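You operate a simulated robot arm through the tools that you are given. There is no shell and no other tool.

You run a simulated robot arm. Do the job below in one go: nothing can be reset, and whatever is moved stays where it is left.

Task
Reset the amplifier that the sequencer names under Last fault.
Fine: level to 0, switch off, switch on, level up to 4, so that it shows Run; trip nothing new; other rack controls stay.

It is judged by the outcome, as a careful person would: the job done as asked, and still so three seconds after it is handed in. It fails if anything else is knocked over, pushed out of place, dropped, spilled or broken.

Robot
A 7-joint arm with a two-finger parallel gripper, fixed in place. Base frame: the origin is at the foot of the arm, x ahead of it, y to its left, z up. Lengths are in m, angles in degrees, forces in N, time in s.
Its first joint turns from -132.0 to 132.0 degrees. Payload 3.91 kg.
The tool frame sits at the grasp point between the pads (the TCP): z along the fingers, y along the line on which they close. The tips reach 0.03 m beyond it. The gripper opens to 0.11 m. The fingers are 0.02 m wide and 0.01 m thick; the gripper's body (0.048 by 0.112 m) begins 0.055 m behind the TCP.
Orientation is that of the tool frame in the base frame, as [roll, pitch, yaw] about the fixed x, y, z axes, in that order (R = Rz(yaw) Ry(pitch) Rx(roll)). With the fingers straight down and closing along the base's y, the tool's x points along the base's -x, its y along +y and its z along -z.

Tools
- The arm moves only by the tool nudge_tool. Its argument "increments" is a list of rows, each a list of 7 numbers: the gripper command, from -1 (fully open) to 1 (shut), values between in proportion, then the shift along the tool's x, y, z in mm, then the turn, a rotation vector about the tool's x, y, z in degrees. In form: [[claw, dx, dy, dz, wx, wy, wz], ...]. A call has 1 to 20 rows; each row shifts and turns the commanded pose from where the row before left it, along the tool's axes as they then stand. Each row takes 0.2 s and may step no farther than 0.05 m and 8.6 degrees from the row before; otherwise, or with a gripper value out of range, the whole call is refused. A pose out of reach is approached as far as the arm can. The call stops where the force on the tool passes 40 N (or 10 N more than at its start, if that is more) or the arm is blocked; 0.2 s more then pass. The fingers move at their own pace (about 0.108 m/s each) and stop on an object; they squeeze with about 28 N. The grip force told is the motor's: it shows also when the fingers shut on nothing. Time passes only in rows, and 0.2 s behind the last, so rows that do not move let the fingers close. It gives the time, the measured TCP pose, the force on the tool (base axes), the opening and the grip force at its end, in the units of the frame above (readings bear some noise), with the torque about the TCP (base axes, N m) and any sound that the robot's microphone picked up.
- Cameras (640 x 400 px; columns grow to the right, rows downward): "scene" is fixed at [0.3942, 0.5038, 1.2082]; the picture's right is [-0.65, -0.76, 0.00], its down [-0.45, 0.38, -0.81] and it looks along [0.61, -0.52, -0.59] (base axes); focal length 347 px, centre (320, 200). "wrist" rides on the gripper at [0.072, 0.017, -0.103] in the tool frame; the picture's right is [-0.23, 0.97, 0.00], its down [-0.76, -0.18, -0.62] and it looks along [-0.61, -0.14, 0.78] (tool axes); focal length 222 px, centre (320, 200). There is no depth. A picture from a camera that has moved, and an enlarged one, comes with that camera's place and axes in the base frame and with its lens. The place of the scene camera against the robot may be out by one fixed shift of up to 0.012 m in any direction.
- capture(camera): a new picture of that camera. No time passes.
- zoom(camera, box): a new picture of the part [left, top, right, bottom] of that camera's present view, enlarged. No time passes.
- job_done(): hands the job in; it is judged then, once.

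Places have to be worked out from the pictures, the camera data and where the tool is seen. Open the gripper and draw the arm clear of the work before you hand the job in, unless the task says otherwise.

The tools are called after "Emit:" by a JSON object that holds its "method" and its "body". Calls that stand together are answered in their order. nudge_tool: Moves the arm, as the interface text tells. Its arguments: {"type":"object","properties":{"increments":{"type":"array","items":{"type":"array","items":{"type":"number"}}}},"required":["increments"]} The other tools are called the same way: capture (camera) takes a picture; zoom (camera, box) takes an enlarged picture of a part of a camera's view; job_done () hands the job in.

At the start:

```text
t: 0.0
ee_pos: [0.6425, -0.0842, 0.8367]
tool_rot: [-180.0, 0.0, -180.0]
ft_force: [1.0, -0.2, 0.4]
torque: [0.0, 0.03, -0.04]
finger_gap: 0.1099
grip_force: 0.1
```

scene: 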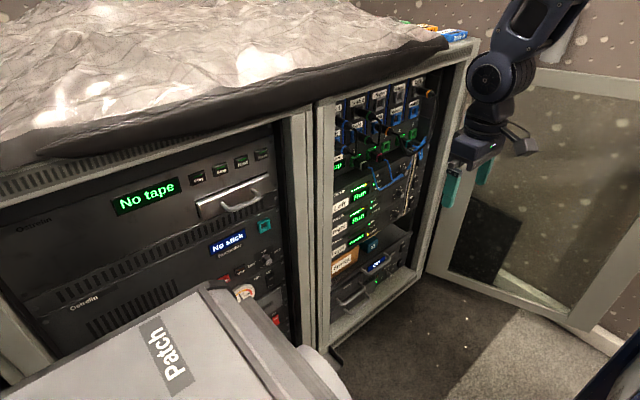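
wrist: 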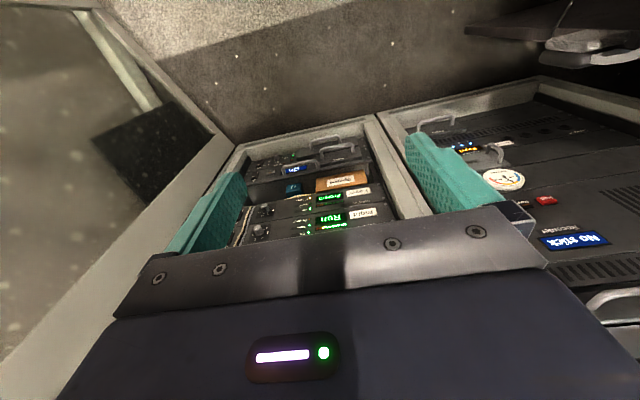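

I begin by looking closer at the rack in the scene camera and the wrist camera to read the panels.

Emit:
{"method": "zoom", "body": {"camera": "scene", "box": [320, 70, 440, 190]}}

Emit:
{"method": "zoom", "body": {"camera": "scene", "box": [320, 170, 440, 320]}}

Emit:
{"method": "zoom", "body": {"camera": "wrist", "box": [220, 120, 420, 250]}}

```text
3.33 times, centred on (380, 130) of scene
camera zoom: at [0.3942, 0.5038, 1.2082], right [-0.65, -0.76, 0.0], down [-0.45, 0.38, -0.81], along [0.61, -0.52, -0.59], focal length 1156 px, centre (120, 433)
```

zoom: 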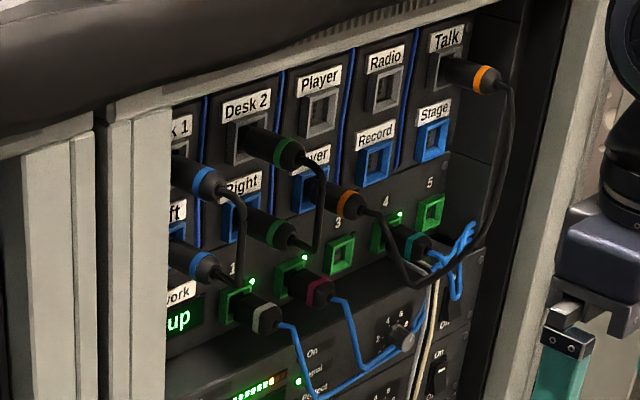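

```text
2.67 times, centred on (380, 245) of scene
camera zoom: at [0.3942, 0.5038, 1.2082], right [-0.65, -0.76, 0.0], down [-0.45, 0.38, -0.81], along [0.61, -0.52, -0.59], focal length 924 px, centre (160, 80)
```

zoom: 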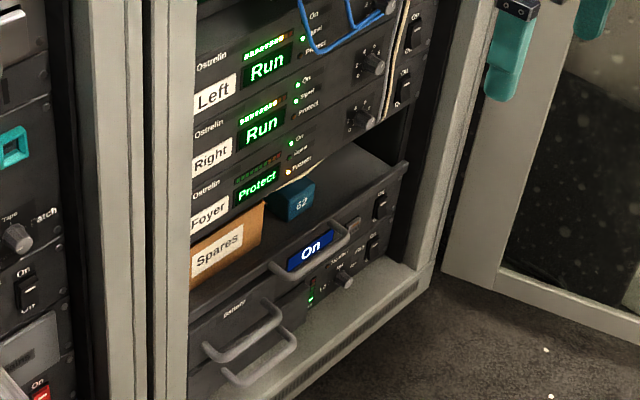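

```text
3.08 times, centred on (320, 185) of wrist
camera zoom: at [0.5705, -0.0689, 0.9401], right [0.23, 0.97, 0.0], down [0.76, -0.18, 0.62], along [0.61, -0.14, -0.78], focal length 684 px, centre (320, 246)
```

zoom: 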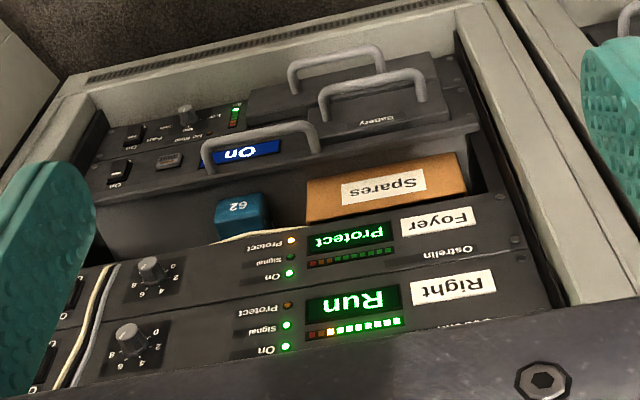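

The foyer amp shows "Protect", but the sequencer's Last fault must be read. I look for the sequencer's display.

Emit:
{"method": "zoom", "body": {"camera": "wrist", "box": [400, 100, 560, 200]}}

Emit:
{"method": "zoom", "body": {"camera": "scene", "box": [180, 120, 340, 220]}}

Emit:
{"method": "zoom", "body": {"camera": "scene", "box": [190, 210, 350, 350]}}

Emit:
{"method": "zoom", "body": {"camera": "wrist", "box": [230, 120, 390, 210]}}

```text
4.00 times, centred on (480, 150) of wrist
camera zoom: at [0.5705, -0.0689, 0.9401], right [0.23, 0.97, 0.0], down [0.76, -0.18, 0.62], along [0.61, -0.14, -0.78], focal length 888 px, centre (-320, 400)
```

zoom: 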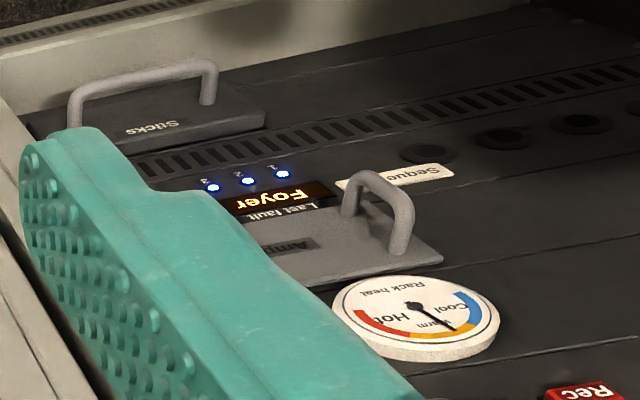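

```text
4.00 times, centred on (260, 170) of scene
camera zoom: at [0.3942, 0.5038, 1.2082], right [-0.65, -0.76, 0.0], down [-0.45, 0.38, -0.81], along [0.61, -0.52, -0.59], focal length 1387 px, centre (560, 320)
```

zoom: 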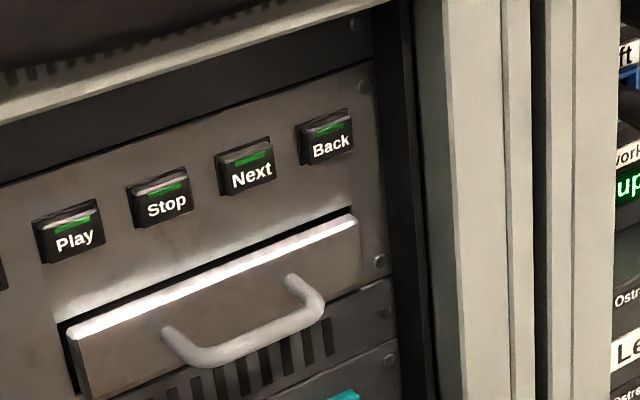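

```text
2.86 times, centred on (270, 280) of scene
camera zoom: at [0.3942, 0.5038, 1.2082], right [-0.65, -0.76, 0.0], down [-0.45, 0.38, -0.81], along [0.61, -0.52, -0.59], focal length 990 px, centre (463, -29)
```

zoom: 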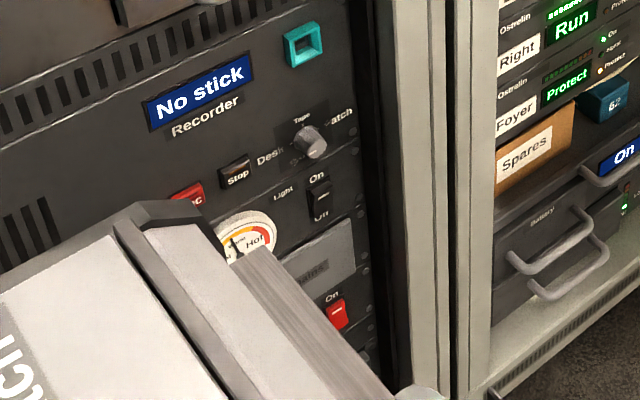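

```text
4.00 times, centred on (310, 165) of wrist
camera zoom: at [0.5705, -0.0689, 0.9401], right [0.23, 0.97, 0.0], down [0.76, -0.18, 0.62], along [0.61, -0.14, -0.78], focal length 888 px, centre (360, 340)
```

zoom: 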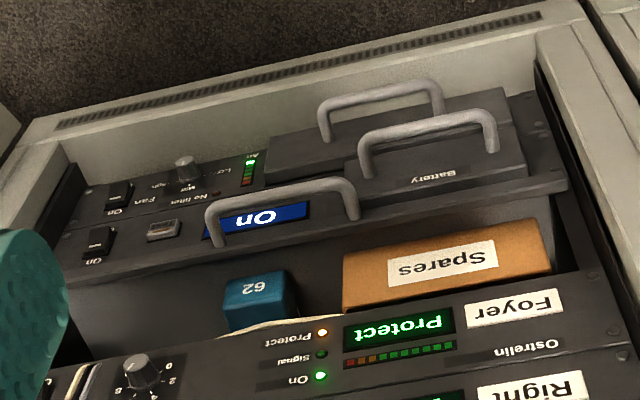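

The sequencer's "Last fault" reads "Foyer", so the amp to reset is the Foyer one. By triangulation, its level knob is near (0.957, -0.327, 0.433) and its switch near (0.955, -0.42, 0.445), on a panel facing -x. I move down and right in free space and tilt the tool for a better look.

Emit:
{"method": "nudge_tool", "body": {"increments": [[-1, 4, -33, 36, 0, 0, 0], [-1, 4, -33, 36, 0, 0, 0], [-1, 4, -33, 36, 0, 0, 0], [-1, 4, -33, 36, 0, 0, 0], [-1, 4, -33, 36, 0, 0, 0], [-1, 0, 0, 0, 0, -8, 0], [-1, 0, 0, 0, 0, -8, 0], [-1, 0, 0, 0, 0, -8, 0], [-1, 0, 0, 0, 0, -8, 0], [-1, 0, 0, 0, 0, -8, 0], [-1, 0, 0, 0, 0, 0, 0]]}}

```text
t: 2.4
ee_pos: [0.6235, -0.2487, 0.6562]
tool_rot: [180.0, 40.0, -180.0]
ft_force: [0.5, 0.0, 0.5]
torque: [0.01, 0.02, -0.02]
finger_gap: 0.1097
grip_force: 0.1
```

The move went cleanly; now at (0.62, -0.25, 0.66), tilted 40°. I take pictures to see the panel.

Emit:
{"method": "capture", "body": {"camera": "wrist"}}

Emit:
{"method": "capture", "body": {"camera": "scene"}}

```text
taken
camera wrist: at [0.5014, -0.2334, 0.6893], right [0.17, 0.97, 0.15], down [0.18, -0.18, 0.97], along [0.97, -0.14, -0.21], focal length 222 px, centre (320, 200)
```

wrist: 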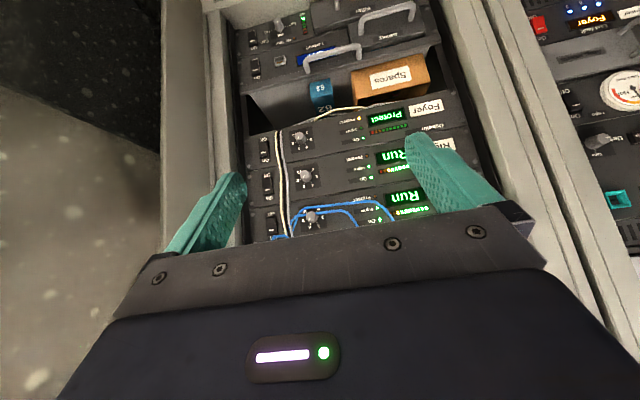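

```text
taken
```

scene: 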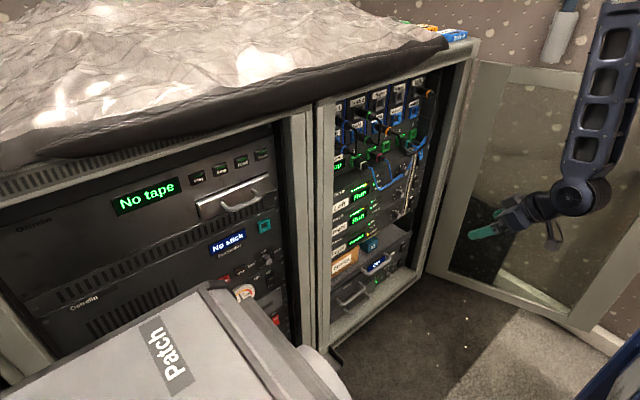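

Now the panel is well in view (upside down). I zoom on the amp controls, the cables and the sequencer's display.

Emit:
{"method": "zoom", "body": {"camera": "wrist", "box": [230, 90, 390, 190]}}

Emit:
{"method": "zoom", "body": {"camera": "wrist", "box": [240, 110, 320, 160]}}

Emit:
{"method": "zoom", "body": {"camera": "wrist", "box": [520, 0, 640, 75]}}

Emit:
{"method": "zoom", "body": {"camera": "wrist", "box": [150, 60, 310, 260]}}

```text
4.00 times, centred on (310, 140) of wrist
camera zoom: at [0.5014, -0.2334, 0.6893], right [0.17, 0.97, 0.15], down [0.18, -0.18, 0.97], along [0.97, -0.14, -0.21], focal length 888 px, centre (360, 440)
```

zoom: 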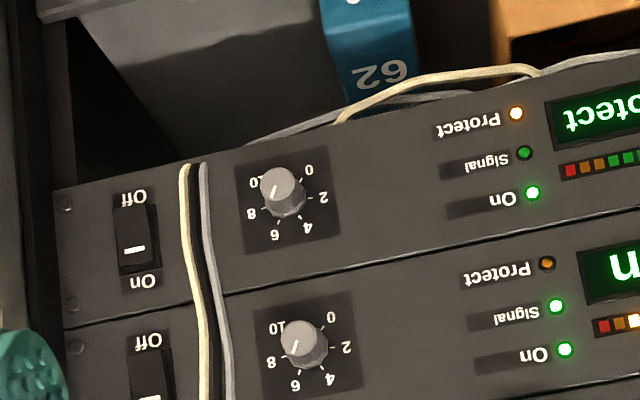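

```text
8.00 times, centred on (280, 135) of wrist
camera zoom: at [0.5014, -0.2334, 0.6893], right [0.17, 0.97, 0.15], down [0.18, -0.18, 0.97], along [0.97, -0.14, -0.21], focal length 1777 px, centre (640, 720)
```

zoom: 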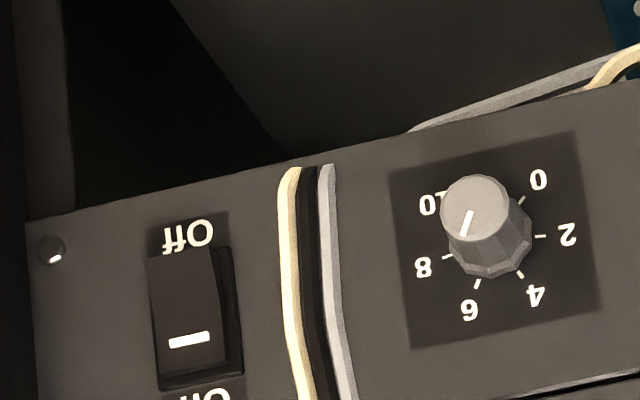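

```text
5.33 times, centred on (580, 38) of wrist
camera zoom: at [0.5014, -0.2334, 0.6893], right [0.17, 0.97, 0.15], down [0.18, -0.18, 0.97], along [0.97, -0.14, -0.21], focal length 1185 px, centre (-1067, 1067)
```

zoom: 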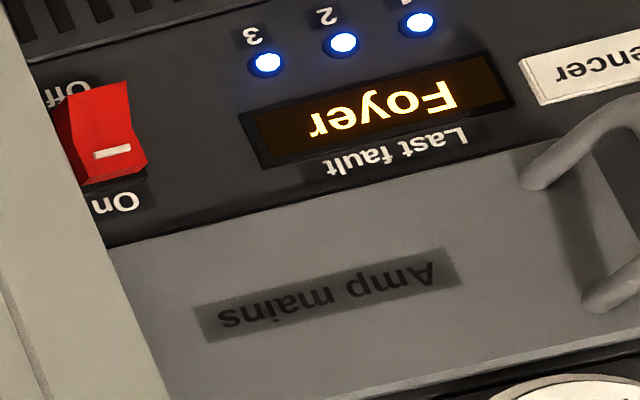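

```text
2.00 times, centred on (230, 160) of wrist
camera zoom: at [0.5014, -0.2334, 0.6893], right [0.17, 0.97, 0.15], down [0.18, -0.18, 0.97], along [0.97, -0.14, -0.21], focal length 444 px, centre (500, 280)
```

zoom: 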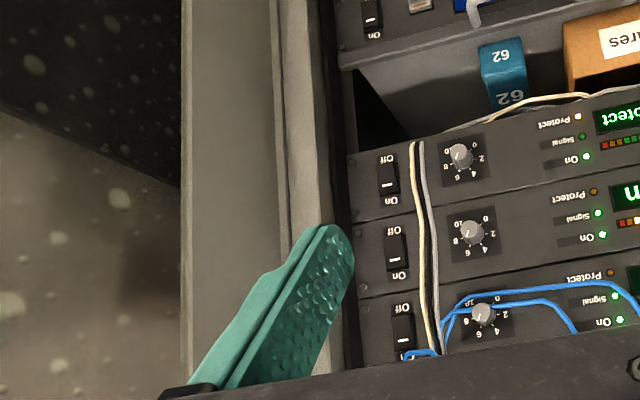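

The display clearly reads "Last fault: Foyer"; Foyer is the lowest of the three amps, its knob sits at about 6–7 and its switch is on. I turn the tool to point along +x, drop to the knob's height and stop well short of the panel.

Emit:
{"method": "nudge_tool", "body": {"increments": [[-1, 0, 0, 0, 0, -8.3333, 0], [-1, 0, 0, 0, 0, -8.3333, 0], [-1, 0, 0, 0, 0, -8.3333, 0], [-1, 0, 0, 0, 0, -8.3333, 0], [-1, 0, 0, 0, 0, -8.3333, 0], [-1, 0, 0, 0, 0, -8.3335, 0], [-1, 44.6, -15.6, 0, 0, 0, 0], [-1, 44.6, -15.6, 0, 0, 0, 0], [-1, 44.6, -15.6, 0, 0, 0, 0], [-1, 44.6, -15.6, 0, 0, 0, 0], [-1, 44.6, -15.6, 0, 0, 0, 0], [-1, 0, 0, 40, 0, 0, 0], [-1, 0, 0, 40, 0, 0, 0], [-1, 0, 0, 36, 0, 0, 0], [-1, 0, 0, 0, 0, 0, 0]]}}

```text
t: 5.6
ee_pos: [0.7395, -0.3289, 0.4354]
tool_rot: [154.2, 90.0, 154.3]
ft_force: [0.1, 0.1, 0.6]
torque: [0.01, 0.02, 0.02]
finger_gap: 0.1101
grip_force: 0.0
```

The tool is now horizontal at (0.74, -0.329, 0.435). I look at the panel in both cameras.

Emit:
{"method": "capture", "body": {"camera": "wrist"}}

Emit:
{"method": "capture", "body": {"camera": "scene"}}

Emit:
{"method": "zoom", "body": {"camera": "wrist", "box": [240, 60, 400, 160]}}

```text
taken
camera wrist: at [0.6362, -0.3136, 0.3633], right [0.0, 0.97, 0.23], down [-0.62, -0.18, 0.76], along [0.78, -0.14, 0.61], focal length 222 px, centre (320, 200)
```

wrist: 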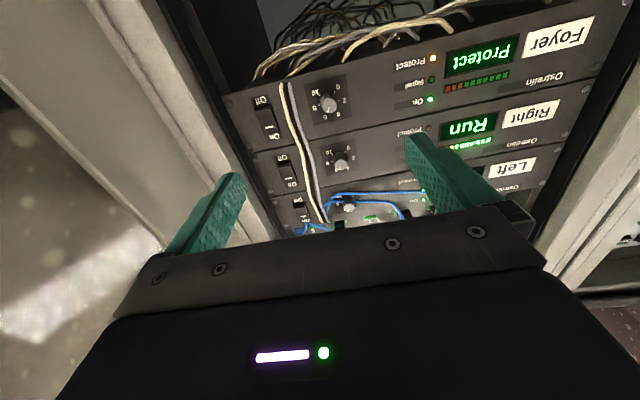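

```text
taken
```

scene: 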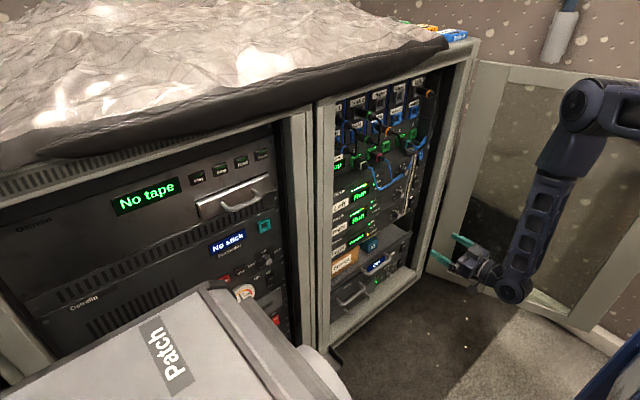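

```text
4.00 times, centred on (320, 110) of wrist
camera zoom: at [0.6362, -0.3136, 0.3633], right [0.0, 0.97, 0.23], down [-0.62, -0.18, 0.76], along [0.78, -0.14, 0.61], focal length 888 px, centre (320, 560)
```

zoom: 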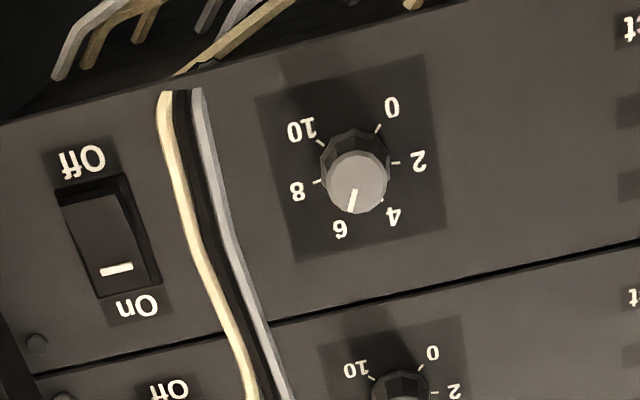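

The Foyer pointer is at 6 (10 steps over about 270°, so 27° per step). By triangulation, the knob's front is at (0.937, -0.322, 0.449) with the panel at x≈0.957, and the rocker's centre is at (0.95, -0.411, 0.451) with Off below and On above. I centre on the knob axis, narrow the gripper, and roll +81° so the whole 162° turn fits in one grip.

Emit:
{"method": "nudge_tool", "body": {"increments": [[0.18, -13.5, 8, 0, 0, 0, 0], [0.18, 0, 0, 0, 0, 0, 8.1], [0.18, 0, 0, 0, 0, 0, 8.1], [0.18, 0, 0, 0, 0, 0, 8.1], [0.18, 0, 0, 0, 0, 0, 8.1], [0.18, 0, 0, 0, 0, 0, 8.1], [0.18, 0, 0, 0, 0, 0, 8.1], [0.18, 0, 0, 0, 0, 0, 8.1], [0.18, 0, 0, 0, 0, 0, 8.1], [0.18, 0, 0, 0, 0, 0, 8.1], [0.18, 0, 0, 0, 0, 0, 8.1], [0.18, 0, 0, 30, 0, 0, 0], [0.18, 0, 0, 30, 0, 0, 0], [0.18, 0, 0, 0, 0, 0, 0]]}}

```text
t: 8.6
ee_pos: [0.7999, -0.322, 0.4487]
tool_rot: [90.1, 8.9, 90.0]
ft_force: [0.6, -0.2, -0.1]
torque: [-0.06, 0.01, 0.0]
finger_gap: 0.0454
grip_force: 0.0
```

The pose reads (0.800, -0.322, 0.449) with the roll done. I check the knob's alignment in the wrist view.

Emit:
{"method": "capture", "body": {"camera": "wrist"}}

Emit:
{"method": "zoom", "body": {"camera": "wrist", "box": [240, 70, 400, 170]}}

Emit:
{"method": "zoom", "body": {"camera": "scene", "box": [340, 160, 540, 320]}}

```text
taken
camera wrist: at [0.697, -0.2493, 0.4544], right [0.0, -0.07, 1.0], down [-0.62, -0.78, -0.06], along [0.78, -0.62, -0.05], focal length 222 px, centre (320, 200)
```

wrist: 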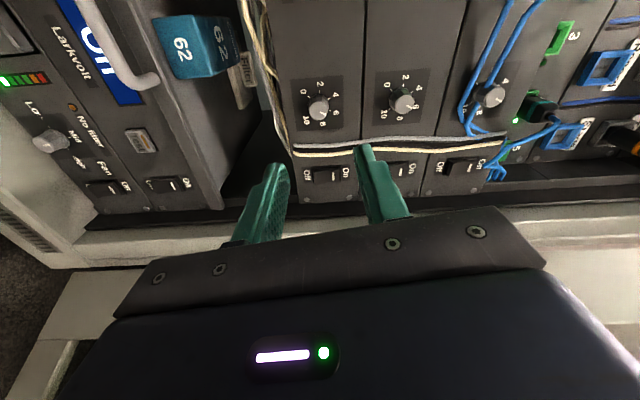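

```text
4.00 times, centred on (320, 120) of wrist
camera zoom: at [0.697, -0.2493, 0.4544], right [0.0, -0.07, 1.0], down [-0.62, -0.78, -0.06], along [0.78, -0.62, -0.05], focal length 888 px, centre (320, 520)
```

zoom: 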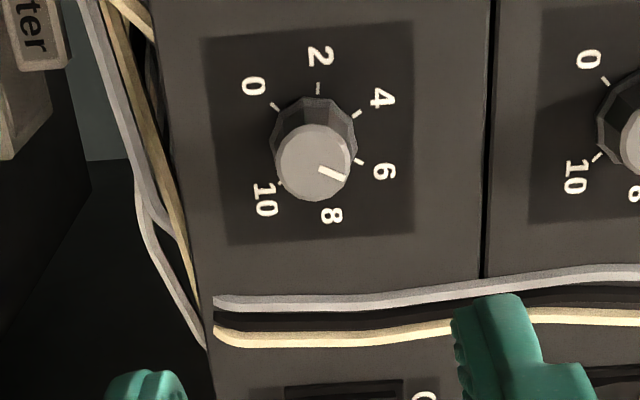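

```text
2.50 times, centred on (440, 240) of scene
camera zoom: at [0.3942, 0.5038, 1.2082], right [-0.65, -0.76, 0.0], down [-0.45, 0.38, -0.81], along [0.61, -0.52, -0.59], focal length 867 px, centre (20, 100)
```

zoom: 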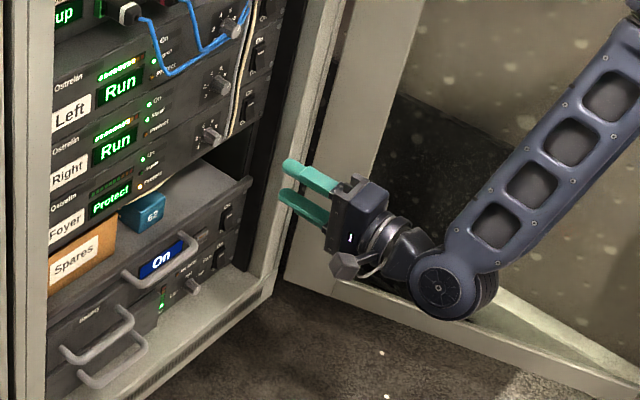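

The knob axis is seen about 1.7 mm below the tool axis and level in y. I correct that and advance to x≈0.88, tips still short of the knob, then check again.

Emit:
{"method": "nudge_tool", "body": {"increments": [[0.18, 0.8, -1.6, 20, 0, 0, 0], [0.18, 0, 0, 20, 0, 0, 0], [0.18, 0, 0, 20, 0, 0, 0], [0.18, 0, 0, 20, 0, 0, 0], [0.18, 0, 0, 0, 0, 0, 0]]}}

Emit:
{"method": "capture", "body": {"camera": "wrist"}}

Emit:
{"method": "zoom", "body": {"camera": "wrist", "box": [220, 90, 420, 215]}}

```text
t: 9.8
ee_pos: [0.8804, -0.3194, 0.4451]
tool_rot: [90.0, 8.9, 89.9]
ft_force: [-0.8, 0.5, -1.3]
torque: [0.02, 0.02, -0.01]
finger_gap: 0.045
grip_force: 0.1
```

```text
taken
camera wrist: at [0.7768, -0.2471, 0.4518], right [0.0, -0.07, 1.0], down [-0.62, -0.78, -0.06], along [0.78, -0.62, -0.05], focal length 222 px, centre (320, 200)
```

wrist: 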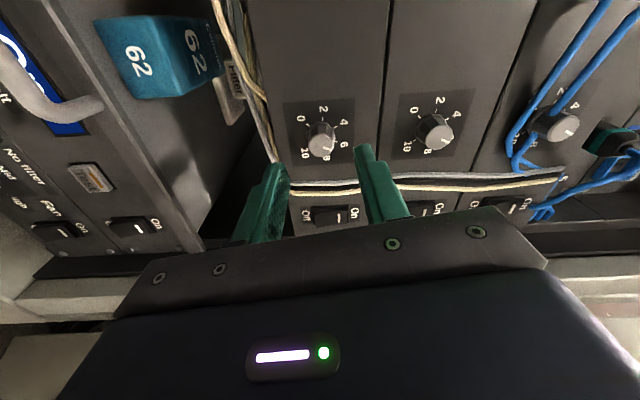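

```text
3.20 times, centred on (320, 152) of wrist
camera zoom: at [0.7768, -0.2471, 0.4518], right [0.0, -0.07, 1.0], down [-0.62, -0.78, -0.06], along [0.78, -0.62, -0.05], focal length 711 px, centre (320, 352)
```

zoom: 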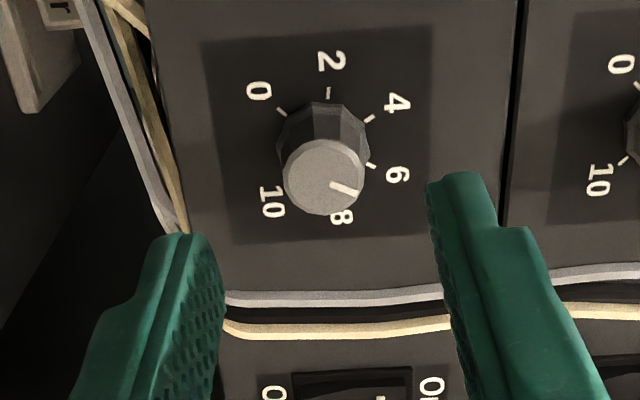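

The tool is within 1 mm of the knob's axis; the panel again works out at x≈0.957. I correct +0.9 mm, advance 40 mm so the tips straddle the knob about 6 mm off the panel, without closing yet.

Emit:
{"method": "nudge_tool", "body": {"increments": [[0.18, 0, 0.9, 10, 0, 0, 0], [0.18, 0, 0, 10, 0, 0, 0], [0.18, 0, 0, 10, 0, 0, 0], [0.18, 0, 0, 10, 0, 0, 0], [0.18, 0, 0, 0, 0, 0, 0]]}}

Emit:
{"method": "zoom", "body": {"camera": "wrist", "box": [220, 110, 420, 235]}}

```text
t: 11.0
ee_pos: [0.9194, -0.3193, 0.4452]
tool_rot: [90.0, 9.0, 90.0]
ft_force: [0.2, 0.6, -1.0]
torque: [0.01, -0.02, 0.02]
finger_gap: 0.0449
grip_force: 0.1
```

```text
3.20 times, centred on (320, 172) of wrist
camera zoom: at [0.8156, -0.2457, 0.4512], right [0.0, -0.07, 1.0], down [-0.62, -0.78, -0.06], along [0.78, -0.62, -0.05], focal length 711 px, centre (320, 288)
```

zoom: 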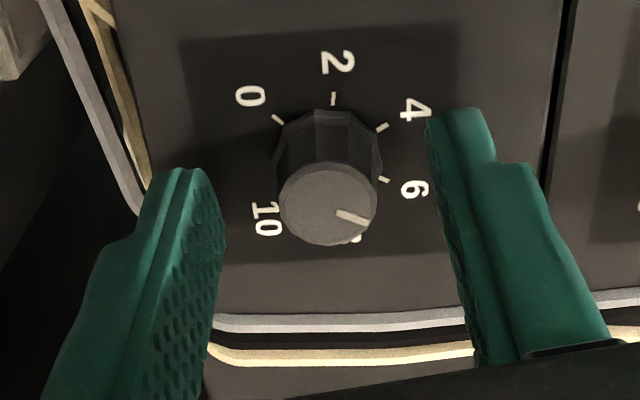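

The knob sits between the fingers, about 1.5 mm high and 2 mm to the -y side of the tool axis. I correct that and check once more before closing.

Emit:
{"method": "nudge_tool", "body": {"increments": [[0.18, -2.2, 1.2, 0, 0, 0, 0], [0.18, 0, 0, 0, 0, 0, 0]]}}

Emit:
{"method": "zoom", "body": {"camera": "wrist", "box": [220, 110, 420, 235]}}

```text
t: 11.6
ee_pos: [0.9204, -0.3222, 0.4466]
tool_rot: [90.0, 9.0, 90.0]
ft_force: [0.5, 0.6, 0.5]
torque: [-0.02, 0.03, -0.01]
finger_gap: 0.0452
grip_force: 0.1
```

```text
3.20 times, centred on (320, 172) of wrist
camera zoom: at [0.816, -0.2485, 0.4524], right [0.0, -0.07, 1.0], down [-0.62, -0.78, -0.06], along [0.78, -0.62, -0.05], focal length 711 px, centre (320, 288)
```

zoom: 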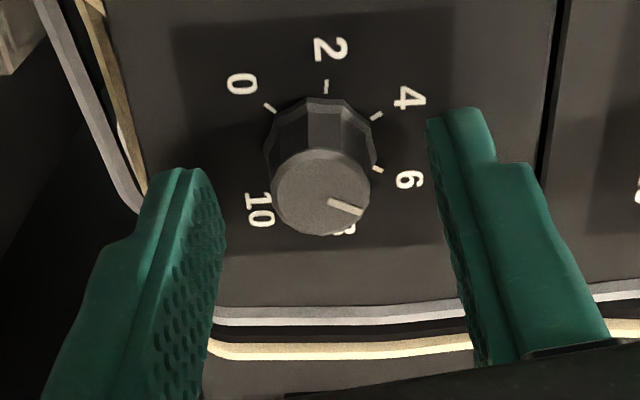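

Combining four views puts the knob axis at y≈-0.3206, so I shift +1.4 mm in y, then close on the knob.

Emit:
{"method": "nudge_tool", "body": {"increments": [[0.18, 1.4, 0.2, 0, 0, 0, 0], [0.18, 0, 0, 0, 0, 0, 0], [0.5, 0, 0, 0, 0, 0, 0], [1, 0, 0, 0, 0, 0, 0], [1, 0, 0, 0, 0, 0, 0], [1, 0, 0, 0, 0, 0, 0]]}}

Emit:
{"method": "zoom", "body": {"camera": "wrist", "box": [220, 110, 420, 235]}}

```text
t: 13.0
ee_pos: [0.9191, -0.3203, 0.4468]
tool_rot: [90.0, 9.0, 90.0]
ft_force: [-1.6, 0.7, 3.1]
torque: [0.01, -0.12, -0.01]
finger_gap: 0.0206
grip_force: 44.5
```

```text
3.20 times, centred on (320, 172) of wrist
camera zoom: at [0.8165, -0.247, 0.4526], right [0.0, -0.07, 1.0], down [-0.62, -0.78, -0.06], along [0.78, -0.62, -0.04], focal length 711 px, centre (320, 288)
```

zoom: 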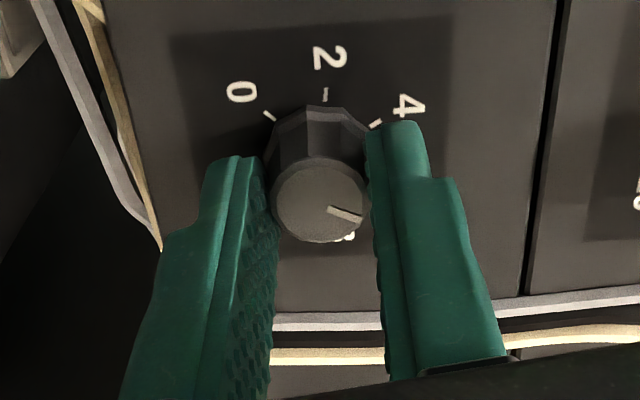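

The grip is good (20.6 mm gap, small side force). I turn 24° counter-clockwise as a test and check.

Emit:
{"method": "nudge_tool", "body": {"increments": [[1, 0, 0, 0, 0, 0, -6], [1, 0, 0, 0, 0, 0, -6], [1, 0, 0, 0, 0, 0, -6], [1, 0, 0, 0, 0, 0, -6], [1, 0, 0, 0, 0, 0, 0]]}}

Emit:
{"method": "zoom", "body": {"camera": "wrist", "box": [220, 110, 420, 235]}}

```text
t: 14.2
ee_pos: [0.9198, -0.3198, 0.4475]
tool_rot: [90.0, 33.1, 90.0]
ft_force: [14.0, -6.2, -6.9]
torque: [0.02, 0.25, -0.11]
finger_gap: 0.0207
grip_force: 44.8
```

```text
3.20 times, centred on (320, 172) of wrist
camera zoom: at [0.8164, -0.2512, 0.4221], right [0.0, 0.34, 0.94], down [-0.62, -0.74, 0.27], along [0.78, -0.59, 0.21], focal length 711 px, centre (320, 288)
```

zoom: 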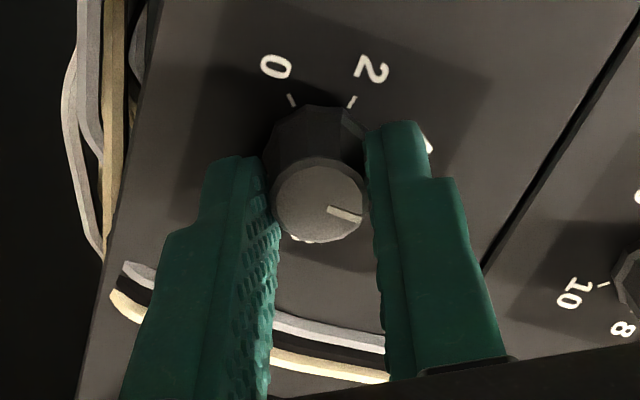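

The knob follows the gripper. A moderate force (14 N in x) has built up, so I continue in small steps while watching it.

Emit:
{"method": "nudge_tool", "body": {"increments": [[1, 0, 0, 0, 0, 0, -6], [1, 0, 0, 0, 0, 0, -6], [1, 0, 0, 0, 0, 0, -6], [1, 0, 0, 0, 0, 0, -6], [1, 0, 0, 0, 0, 0, 0]]}}

```text
t: 15.4
ee_pos: [0.9183, -0.3202, 0.4473]
tool_rot: [90.0, 57.1, 90.0]
ft_force: [20.4, -12.0, -1.9]
torque: [0.0, 0.48, -0.04]
finger_gap: 0.021
grip_force: 45.2
```

The side and axial forces grow (20 N in x, -12 N in y), so I ease the tool 1 mm forward and 1 mm toward -y and see how they respond.

Emit:
{"method": "nudge_tool", "body": {"increments": [[1, -0.55, -0.84, 1, 0, 0, 0], [1, 0, 0, 0, 0, 0, 0]]}}

Emit:
{"method": "zoom", "body": {"camera": "wrist", "box": [220, 110, 420, 235]}}

```text
t: 16.0
ee_pos: [0.9192, -0.32, 0.4476]
tool_rot: [90.2, 57.0, 90.2]
ft_force: [-3.2, -4.4, 2.5]
torque: [-0.01, -0.63, -0.46]
finger_gap: 0.021
grip_force: 44.8
```

```text
3.20 times, centred on (320, 172) of wrist
camera zoom: at [0.8162, -0.2675, 0.3962], right [0.0, 0.69, 0.72], down [-0.62, -0.56, 0.54], along [0.78, -0.45, 0.43], focal length 711 px, centre (320, 288)
```

zoom: 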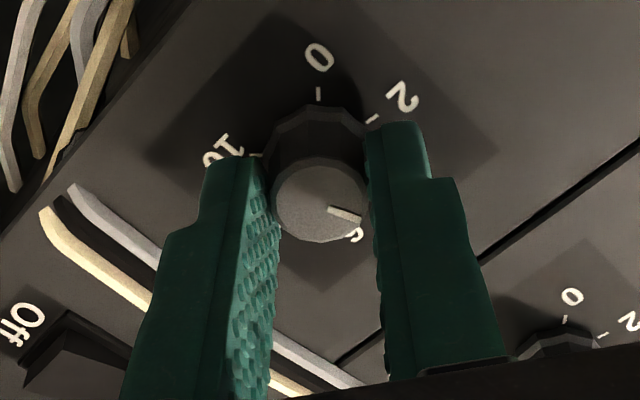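

That relieved the force. I continue turning another 30°.

Emit:
{"method": "nudge_tool", "body": {"increments": [[1, 0, 0, 0, 0, 0, -6], [1, 0, 0, 0, 0, 0, -6], [1, 0, 0, 0, 0, 0, -6], [1, 0, 0, 0, 0, 0, -6], [1, 0, 0, 0, 0, 0, -6], [1, 0, 0, 0, 0, 0, 0]]}}

```text
t: 17.4
ee_pos: [0.9199, -0.32, 0.447]
tool_rot: [91.6, 87.0, 91.6]
ft_force: [12.3, 6.5, -12.1]
torque: [-0.02, 0.85, 0.18]
finger_gap: 0.0208
grip_force: 45.1
```

Total turned is 78°. I relieve the forces (about 1 mm down, 0.6 mm +y, 0.5 mm forward) and look.

Emit:
{"method": "nudge_tool", "body": {"increments": [[1, 1.0, 0.55, 0.5, 0, 0, 0], [1, 0, 0, 0, 0, 0, 0]]}}

Emit:
{"method": "zoom", "body": {"camera": "wrist", "box": [220, 110, 420, 235]}}

```text
t: 18.0
ee_pos: [0.9201, -0.3212, 0.4472]
tool_rot: [88.0, 87.0, 88.1]
ft_force: [-17.7, 9.5, 15.7]
torque: [0.0, -1.09, 0.28]
finger_gap: 0.0205
grip_force: 45.0
```

```text
3.20 times, centred on (320, 172) of wrist
camera zoom: at [0.8165, -0.3003, 0.3758], right [0.0, 0.96, 0.28], down [-0.62, -0.22, 0.75], along [0.78, -0.17, 0.6], focal length 711 px, centre (320, 288)
```

zoom: 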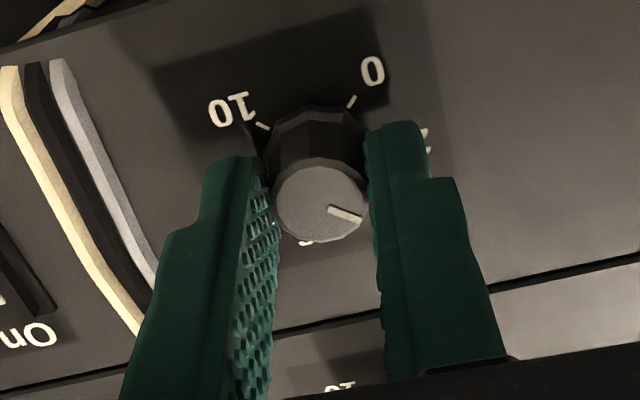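

I overcorrected; I take half of it back and check the forces.

Emit:
{"method": "nudge_tool", "body": {"increments": [[1, -0.5, 0, -0.25, 0, 0, 0], [1, 0, 0, 0, 0, 0, 0]]}}

```text
t: 18.6
ee_pos: [0.9189, -0.3198, 0.4466]
tool_rot: [90.1, 87.0, 90.2]
ft_force: [-25.5, 10.8, 16.2]
torque: [0.0, -1.06, 0.29]
finger_gap: 0.021
grip_force: 45.0
```

The stress is not following simple offsets, so I release the knob slightly to let the tool settle and re-centre by sight.

Emit:
{"method": "nudge_tool", "body": {"increments": [[0.35, 0, 0, 0, 0, 0, 0], [0.35, 0, 0, 0, 0, 0, 0], [0.35, 0, 0, 0, 0, 0, 0]]}}

Emit:
{"method": "zoom", "body": {"camera": "wrist", "box": [220, 110, 420, 235]}}

```text
t: 19.4
ee_pos: [0.92, -0.3213, 0.4468]
tool_rot: [90.7, 87.0, 90.7]
ft_force: [-0.4, 0.5, 0.1]
torque: [-0.01, 0.01, -0.01]
finger_gap: 0.0357
grip_force: 0.0
```

```text
3.20 times, centred on (320, 172) of wrist
camera zoom: at [0.8169, -0.3005, 0.3757], right [0.0, 0.96, 0.28], down [-0.62, -0.22, 0.75], along [0.78, -0.17, 0.6], focal length 711 px, centre (320, 288)
```

zoom: 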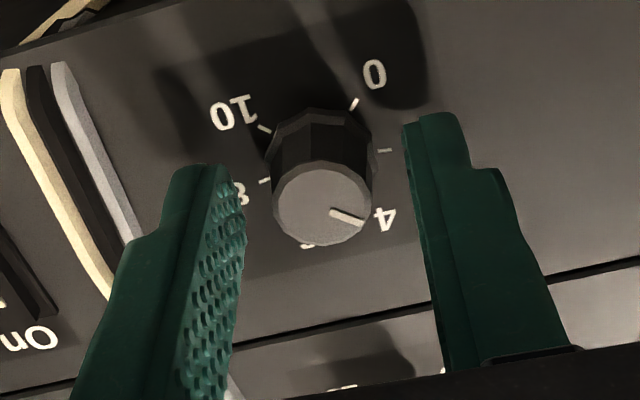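

Released, the force is zero; the pointer reads about 3.1, as expected, and the knob is within 0.5 mm of the tool axis. I regrip and turn in smaller portions.

Emit:
{"method": "nudge_tool", "body": {"increments": [[0.35, 0, 0.4, 0, 0, 0, 0], [1, 0, 0, 0, 0, 0, 0], [1, 0, 0, 0, 0, 0, 0], [1, 0, 0, 0, 0, 0, -6], [1, 0, 0, 0, 0, 0, -6], [1, 0, 0, 0, 0, 0, -6], [1, 0, 0, 0, 0, 0, 0]]}}

```text
t: 21.0
ee_pos: [0.9204, -0.3197, 0.4472]
tool_rot: [-90.3, 75.0, -90.2]
ft_force: [-4.4, -4.2, -4.1]
torque: [-0.01, -0.1, -0.07]
finger_gap: 0.0207
grip_force: 44.8
```

Forces stay small (about 4 N). I continue 24°.

Emit:
{"method": "nudge_tool", "body": {"increments": [[1, 0, 0, 0, 0, 0, -6], [1, 0, 0, 0, 0, 0, -6], [1, 0, 0, 0, 0, 0, -6], [1, 0, 0, 0, 0, 0, -6], [1, 0, 0, 0, 0, 0, 0]]}}

Emit:
{"method": "zoom", "body": {"camera": "wrist", "box": [220, 110, 420, 235]}}

```text
t: 22.2
ee_pos: [0.9208, -0.3199, 0.4466]
tool_rot: [-90.2, 51.1, -90.1]
ft_force: [18.8, -5.2, -21.5]
torque: [0.03, 0.66, -0.21]
finger_gap: 0.0207
grip_force: 44.6
```

```text
3.20 times, centred on (320, 172) of wrist
camera zoom: at [0.8168, -0.3538, 0.3802], right [0.0, 0.9, -0.44], down [-0.62, 0.34, 0.7], along [0.78, 0.27, 0.56], focal length 711 px, centre (320, 288)
```

zoom: 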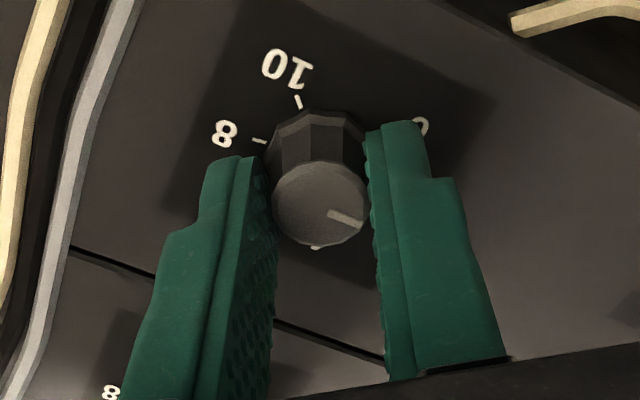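

120° turned, and stress has built up again (21 N). I release to settle, then check the centring.

Emit:
{"method": "nudge_tool", "body": {"increments": [[0.35, 0, 0, 0, 0, 0, 0], [0.35, 0, 0, 0, 0, 0, 0], [0.35, 0, 0, 0, 0, 0, 0]]}}

Emit:
{"method": "zoom", "body": {"camera": "wrist", "box": [220, 110, 420, 235]}}

```text
t: 23.0
ee_pos: [0.9195, -0.321, 0.4475]
tool_rot: [-90.0, 50.9, -90.0]
ft_force: [-0.7, -0.9, 0.4]
torque: [-0.01, 0.02, -0.02]
finger_gap: 0.0358
grip_force: 0.1
```

```text
3.20 times, centred on (320, 172) of wrist
camera zoom: at [0.8167, -0.354, 0.3811], right [0.0, 0.9, -0.44], down [-0.62, 0.34, 0.7], along [0.78, 0.27, 0.56], focal length 711 px, centre (320, 288)
```

zoom: 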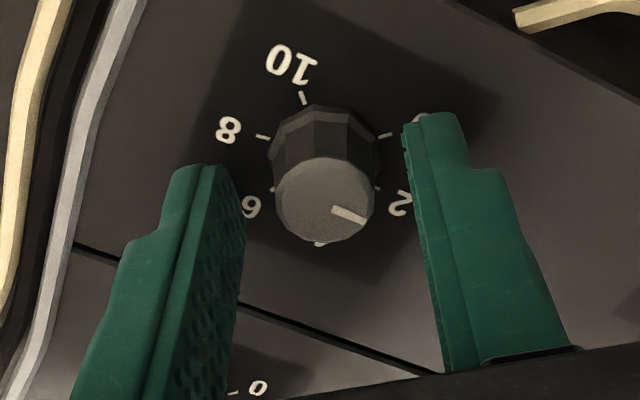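

The knob is about 1 mm along tool +y from the axis; I correct, regrip and turn 21°.

Emit:
{"method": "nudge_tool", "body": {"increments": [[0.35, 0, 0.9, 0, 0, 0, 0], [0.35, 0, 0, 0, 0, 0, 0], [1, 0, 0, 0, 0, 0, 0], [1, 0, 0, 0, 0, 0, 0], [1, 0, 0, 0, 0, 0, -7], [1, 0, 0, 0, 0, 0, -7], [1, 0, 0, 0, 0, 0, -7], [1, 0, 0, 0, 0, 0, 0]]}}

```text
t: 24.8
ee_pos: [0.9202, -0.32, 0.4468]
tool_rot: [-90.0, 29.9, -90.0]
ft_force: [-9.0, -8.6, 5.1]
torque: [0.0, -0.15, -0.33]
finger_gap: 0.0208
grip_force: 44.7
```

Forces are fine (about 10 N). I turn the last 21° toward 0.

Emit:
{"method": "nudge_tool", "body": {"increments": [[1, 0, 0, 0, 0, 0, -7], [1, 0, 0, 0, 0, 0, -7], [1, 0, 0, 0, 0, 0, -7], [1, 0, 0, 0, 0, 0, 0]]}}

Emit:
{"method": "zoom", "body": {"camera": "wrist", "box": [220, 110, 420, 235]}}

```text
t: 25.8
ee_pos: [0.9197, -0.3204, 0.4468]
tool_rot: [-90.0, 8.9, -90.0]
ft_force: [-3.2, -8.7, 11.8]
torque: [-0.03, -0.29, -0.44]
finger_gap: 0.0208
grip_force: 45.0
```

```text
3.20 times, centred on (320, 172) of wrist
camera zoom: at [0.817, -0.3899, 0.4192], right [0.0, 0.38, -0.93], down [-0.62, 0.72, 0.29], along [0.78, 0.58, 0.23], focal length 711 px, centre (320, 288)
```

zoom: 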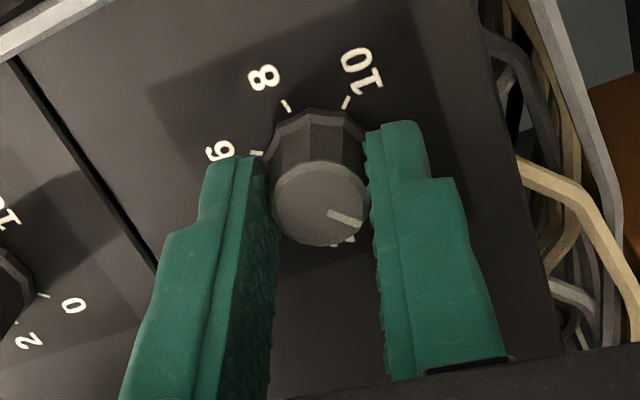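

162° turned. I release and look at where the pointer ended.

Emit:
{"method": "nudge_tool", "body": {"increments": [[0.18, 0, 0, 0, 0, 0, 0], [0.18, 0, 0, 0, 0, 0, 0], [0.18, 0, 0, 0, 0, 0, 0]]}}

Emit:
{"method": "zoom", "body": {"camera": "wrist", "box": [220, 110, 420, 235]}}

Emit:
{"method": "capture", "body": {"camera": "scene"}}

Emit:
{"method": "zoom", "body": {"camera": "scene", "box": [320, 170, 440, 290]}}

```text
t: 26.6
ee_pos: [0.9199, -0.3193, 0.4458]
tool_rot: [-90.0, 9.1, -90.1]
ft_force: [-0.5, 0.8, -0.2]
torque: [0.0, 0.0, 0.0]
finger_gap: 0.0453
grip_force: 0.1
```

```text
3.20 times, centred on (320, 172) of wrist
camera zoom: at [0.8169, -0.3897, 0.4184], right [0.0, 0.38, -0.93], down [-0.62, 0.72, 0.29], along [0.78, 0.58, 0.23], focal length 711 px, centre (320, 288)
```

zoom: 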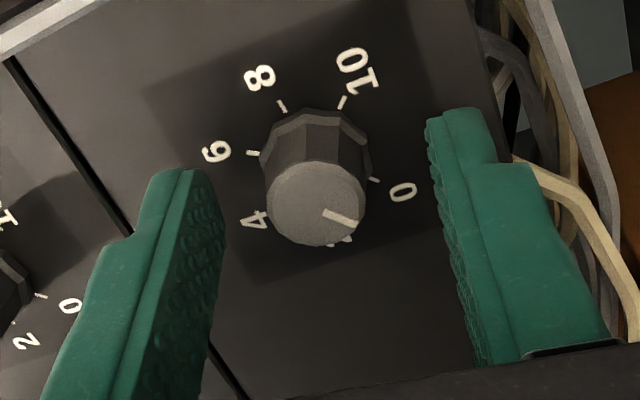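

```text
taken
```

scene: 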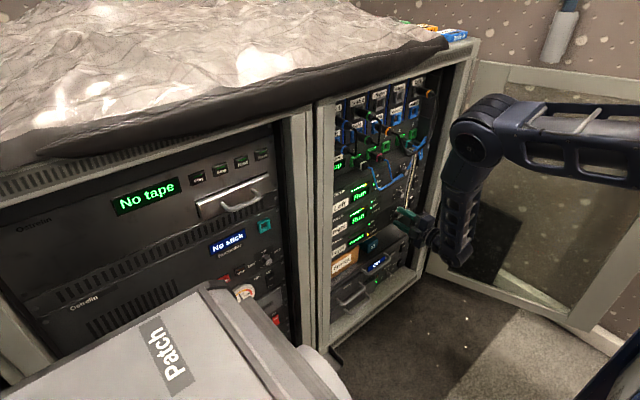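

```text
3.33 times, centred on (380, 230) of scene
camera zoom: at [0.3942, 0.5038, 1.2082], right [-0.65, -0.76, 0.0], down [-0.45, 0.38, -0.81], along [0.61, -0.52, -0.59], focal length 1156 px, centre (120, 100)
```

zoom: 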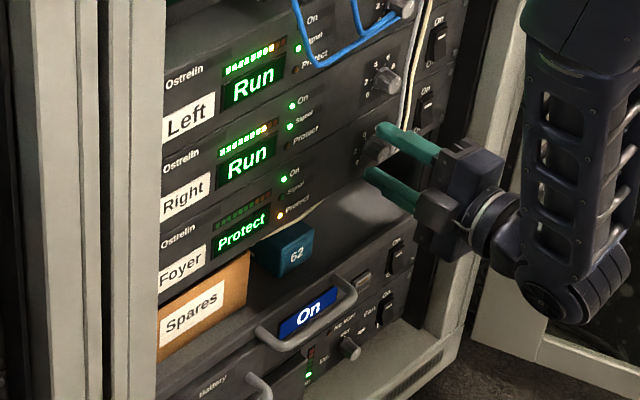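

The pointer is close to 0 but may be a few degrees short. I zoom in closely to judge.

Emit:
{"method": "zoom", "body": {"camera": "wrist", "box": [290, 120, 362, 192]}}

```text
5.56 times, centred on (326, 156) of wrist
camera zoom: at [0.8169, -0.3897, 0.4184], right [0.0, 0.38, -0.93], down [-0.62, 0.72, 0.29], along [0.78, 0.58, 0.23], focal length 1234 px, centre (287, 444)
```

zoom: 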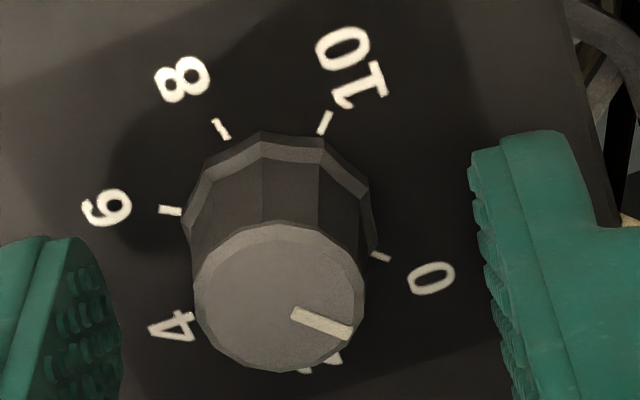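

By the line's slope the pointer is at 0 within a few degrees. To be sure it rests at the end stop, I re-centre 0.7 mm, grip, and turn gently 6° more, watching the torque about x.

Emit:
{"method": "nudge_tool", "body": {"increments": [[0.18, 0, -0.7, 0, 0, 0, 0], [0.18, 0, 0, 0, 0, 0, 0], [1, 0, 0, 0, 0, 0, 0], [1, 0, 0, 0, 0, 0, 0], [1, 0, 0, 0, 0, 0, -3], [1, 0, 0, 0, 0, 0, -3], [1, 0, 0, 0, 0, 0, 0]]}}

Emit:
{"method": "zoom", "body": {"camera": "wrist", "box": [290, 120, 362, 192]}}

```text
t: 28.2
ee_pos: [0.9197, -0.3201, 0.4468]
tool_rot: [-90.0, 3.0, -90.0]
ft_force: [-0.6, -6.2, 5.4]
torque: [0.12, -0.16, -0.14]
finger_gap: 0.0205
grip_force: 45.2
```

```text
5.56 times, centred on (326, 156) of wrist
camera zoom: at [0.8164, -0.3921, 0.4266], right [0.0, 0.28, -0.96], down [-0.62, 0.75, 0.22], along [0.78, 0.6, 0.17], focal length 1234 px, centre (287, 444)
```

zoom: 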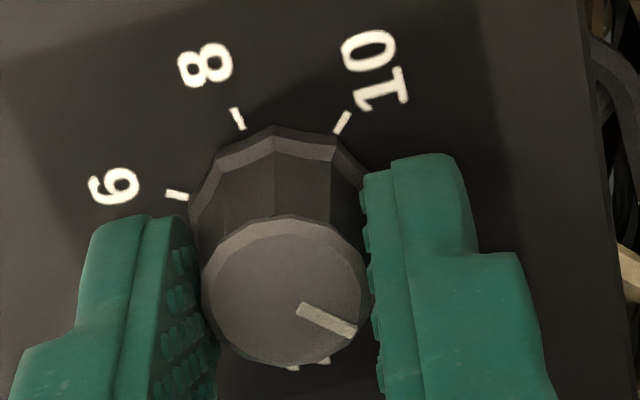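

The torque about x rose to 0.12 N·m and the pads slipped on the knob, so it is at the 0 end stop. I release, back off 55 mm, roll back so the camera is below, close the fingers and move in front of the Foyer switch's lower (Off) half.

Emit:
{"method": "nudge_tool", "body": {"increments": [[0.18, 0, 0, 0, 0, 0, 0], [0.18, 0, 0, 0, 0, 0, 0], [0.18, 0, 0, -20, 0, 0, 0], [0.18, 0, 0, -20, 0, 0, 0], [0.18, 0, 0, -20, 0, 0, 0], [1, 0, 0, 0, 0, 0, 7.91], [1, 0, 0, 0, 0, 0, 7.91], [1, 0, 0, 0, 0, 0, 7.91], [1, 0, 0, 0, 0, 0, 7.91], [1, 0, 0, 0, 0, 0, 7.91], [1, 0, 0, 0, 0, 0, 7.91], [1, 0, 0, 0, 0, 0, 7.91], [1, 0, 0, 0, 0, 0, 7.91], [1, 0, 0, 0, 0, 0, 7.91], [1, 0, 0, 0, 0, 0, 7.91], [1, 0, 0, 0, 0, 0, 7.9], [1, 0, 0, 0, 0, 0, 0]]}}

Emit:
{"method": "capture", "body": {"camera": "wrist"}}

Emit:
{"method": "zoom", "body": {"camera": "wrist", "box": [200, 60, 400, 185]}}

```text
t: 31.8
ee_pos: [0.8594, -0.319, 0.4471]
tool_rot: [99.2, 89.7, 99.2]
ft_force: [0.0, -0.5, -0.2]
torque: [0.01, -0.01, 0.01]
finger_gap: 0.0
grip_force: 27.9
```

```text
taken
camera wrist: at [0.7563, -0.3033, 0.3749], right [0.0, 0.97, 0.23], down [-0.62, -0.18, 0.76], along [0.78, -0.14, 0.61], focal length 222 px, centre (320, 200)
```

wrist: 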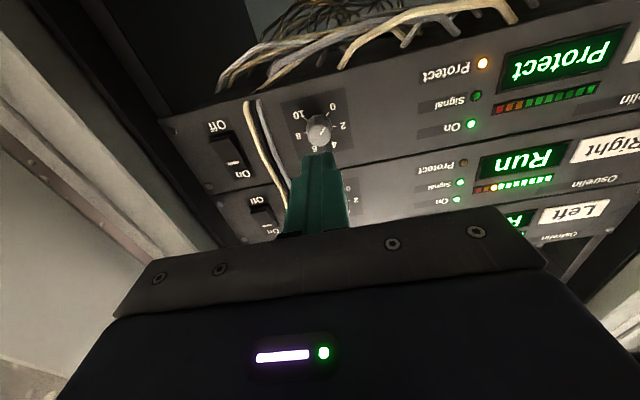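

```text
3.20 times, centred on (300, 122) of wrist
camera zoom: at [0.7563, -0.3033, 0.3749], right [0.0, 0.97, 0.23], down [-0.62, -0.18, 0.76], along [0.78, -0.14, 0.61], focal length 711 px, centre (384, 448)
```

zoom: 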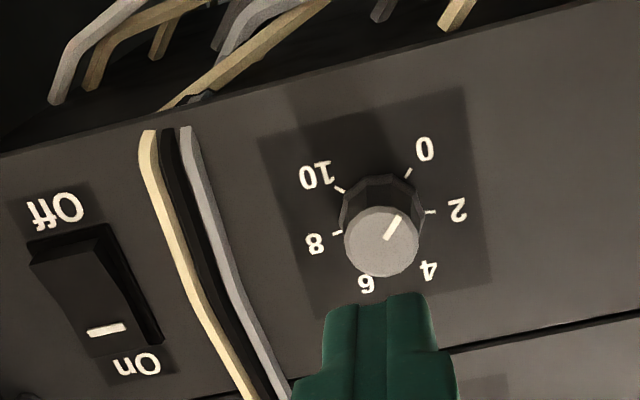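

The pointer clearly reads 0. I move sideways to the switch (y≈-0.410, z≈0.440), still 60 mm off the panel, and look.

Emit:
{"method": "nudge_tool", "body": {"increments": [[1, 2.4, -30.5, 0, 0, 0, 0], [1, 2.4, -30.5, 0, 0, 0, 0], [1, 2.3, -30.5, 0, 0, 0, 0], [1, 0, 0, 0, 0, 0, 0], [1, 0, 0, 0, 0, 0, 0]]}}

Emit:
{"method": "capture", "body": {"camera": "wrist"}}

Emit:
{"method": "zoom", "body": {"camera": "wrist", "box": [220, 70, 420, 195]}}

Emit:
{"method": "zoom", "body": {"camera": "scene", "box": [340, 140, 540, 300]}}

```text
t: 33.0
ee_pos: [0.8591, -0.4117, 0.4407]
tool_rot: [-11.0, 90.0, -11.1]
ft_force: [-0.2, -0.5, -0.2]
torque: [0.0, -0.05, 0.01]
finger_gap: 0.0002
grip_force: 28.4
```

```text
taken
camera wrist: at [0.7558, -0.3959, 0.368], right [0.0, 0.97, 0.23], down [-0.62, -0.18, 0.76], along [0.78, -0.14, 0.61], focal length 222 px, centre (320, 200)
```

wrist: 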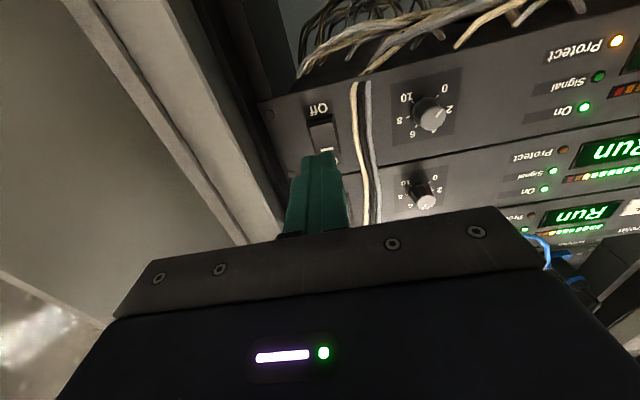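

```text
3.20 times, centred on (320, 132) of wrist
camera zoom: at [0.7558, -0.3959, 0.368], right [0.0, 0.97, 0.23], down [-0.62, -0.18, 0.76], along [0.78, -0.14, 0.61], focal length 711 px, centre (320, 416)
```

zoom: 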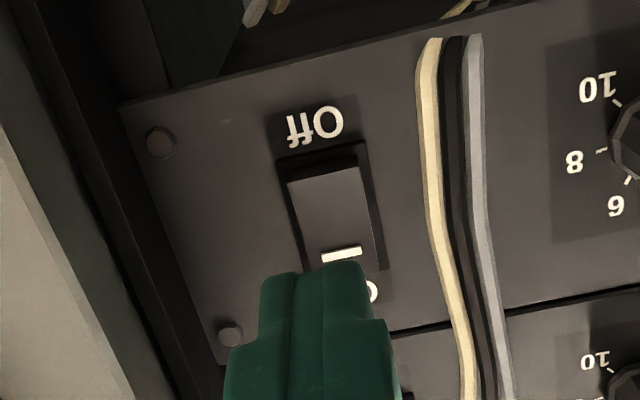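

```text
2.50 times, centred on (440, 220) of scene
camera zoom: at [0.3942, 0.5038, 1.2082], right [-0.65, -0.76, 0.0], down [-0.45, 0.38, -0.81], along [0.61, -0.52, -0.59], focal length 867 px, centre (20, 150)
```

zoom: 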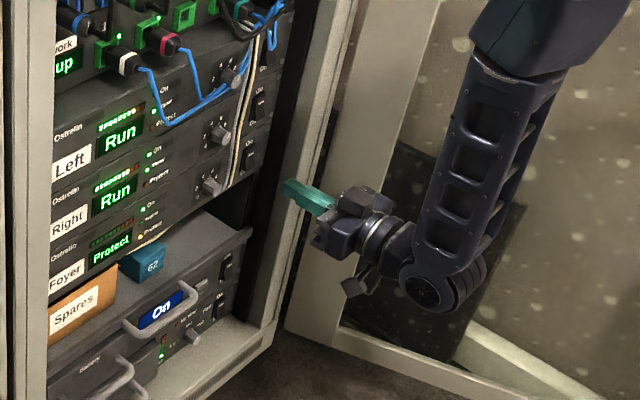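

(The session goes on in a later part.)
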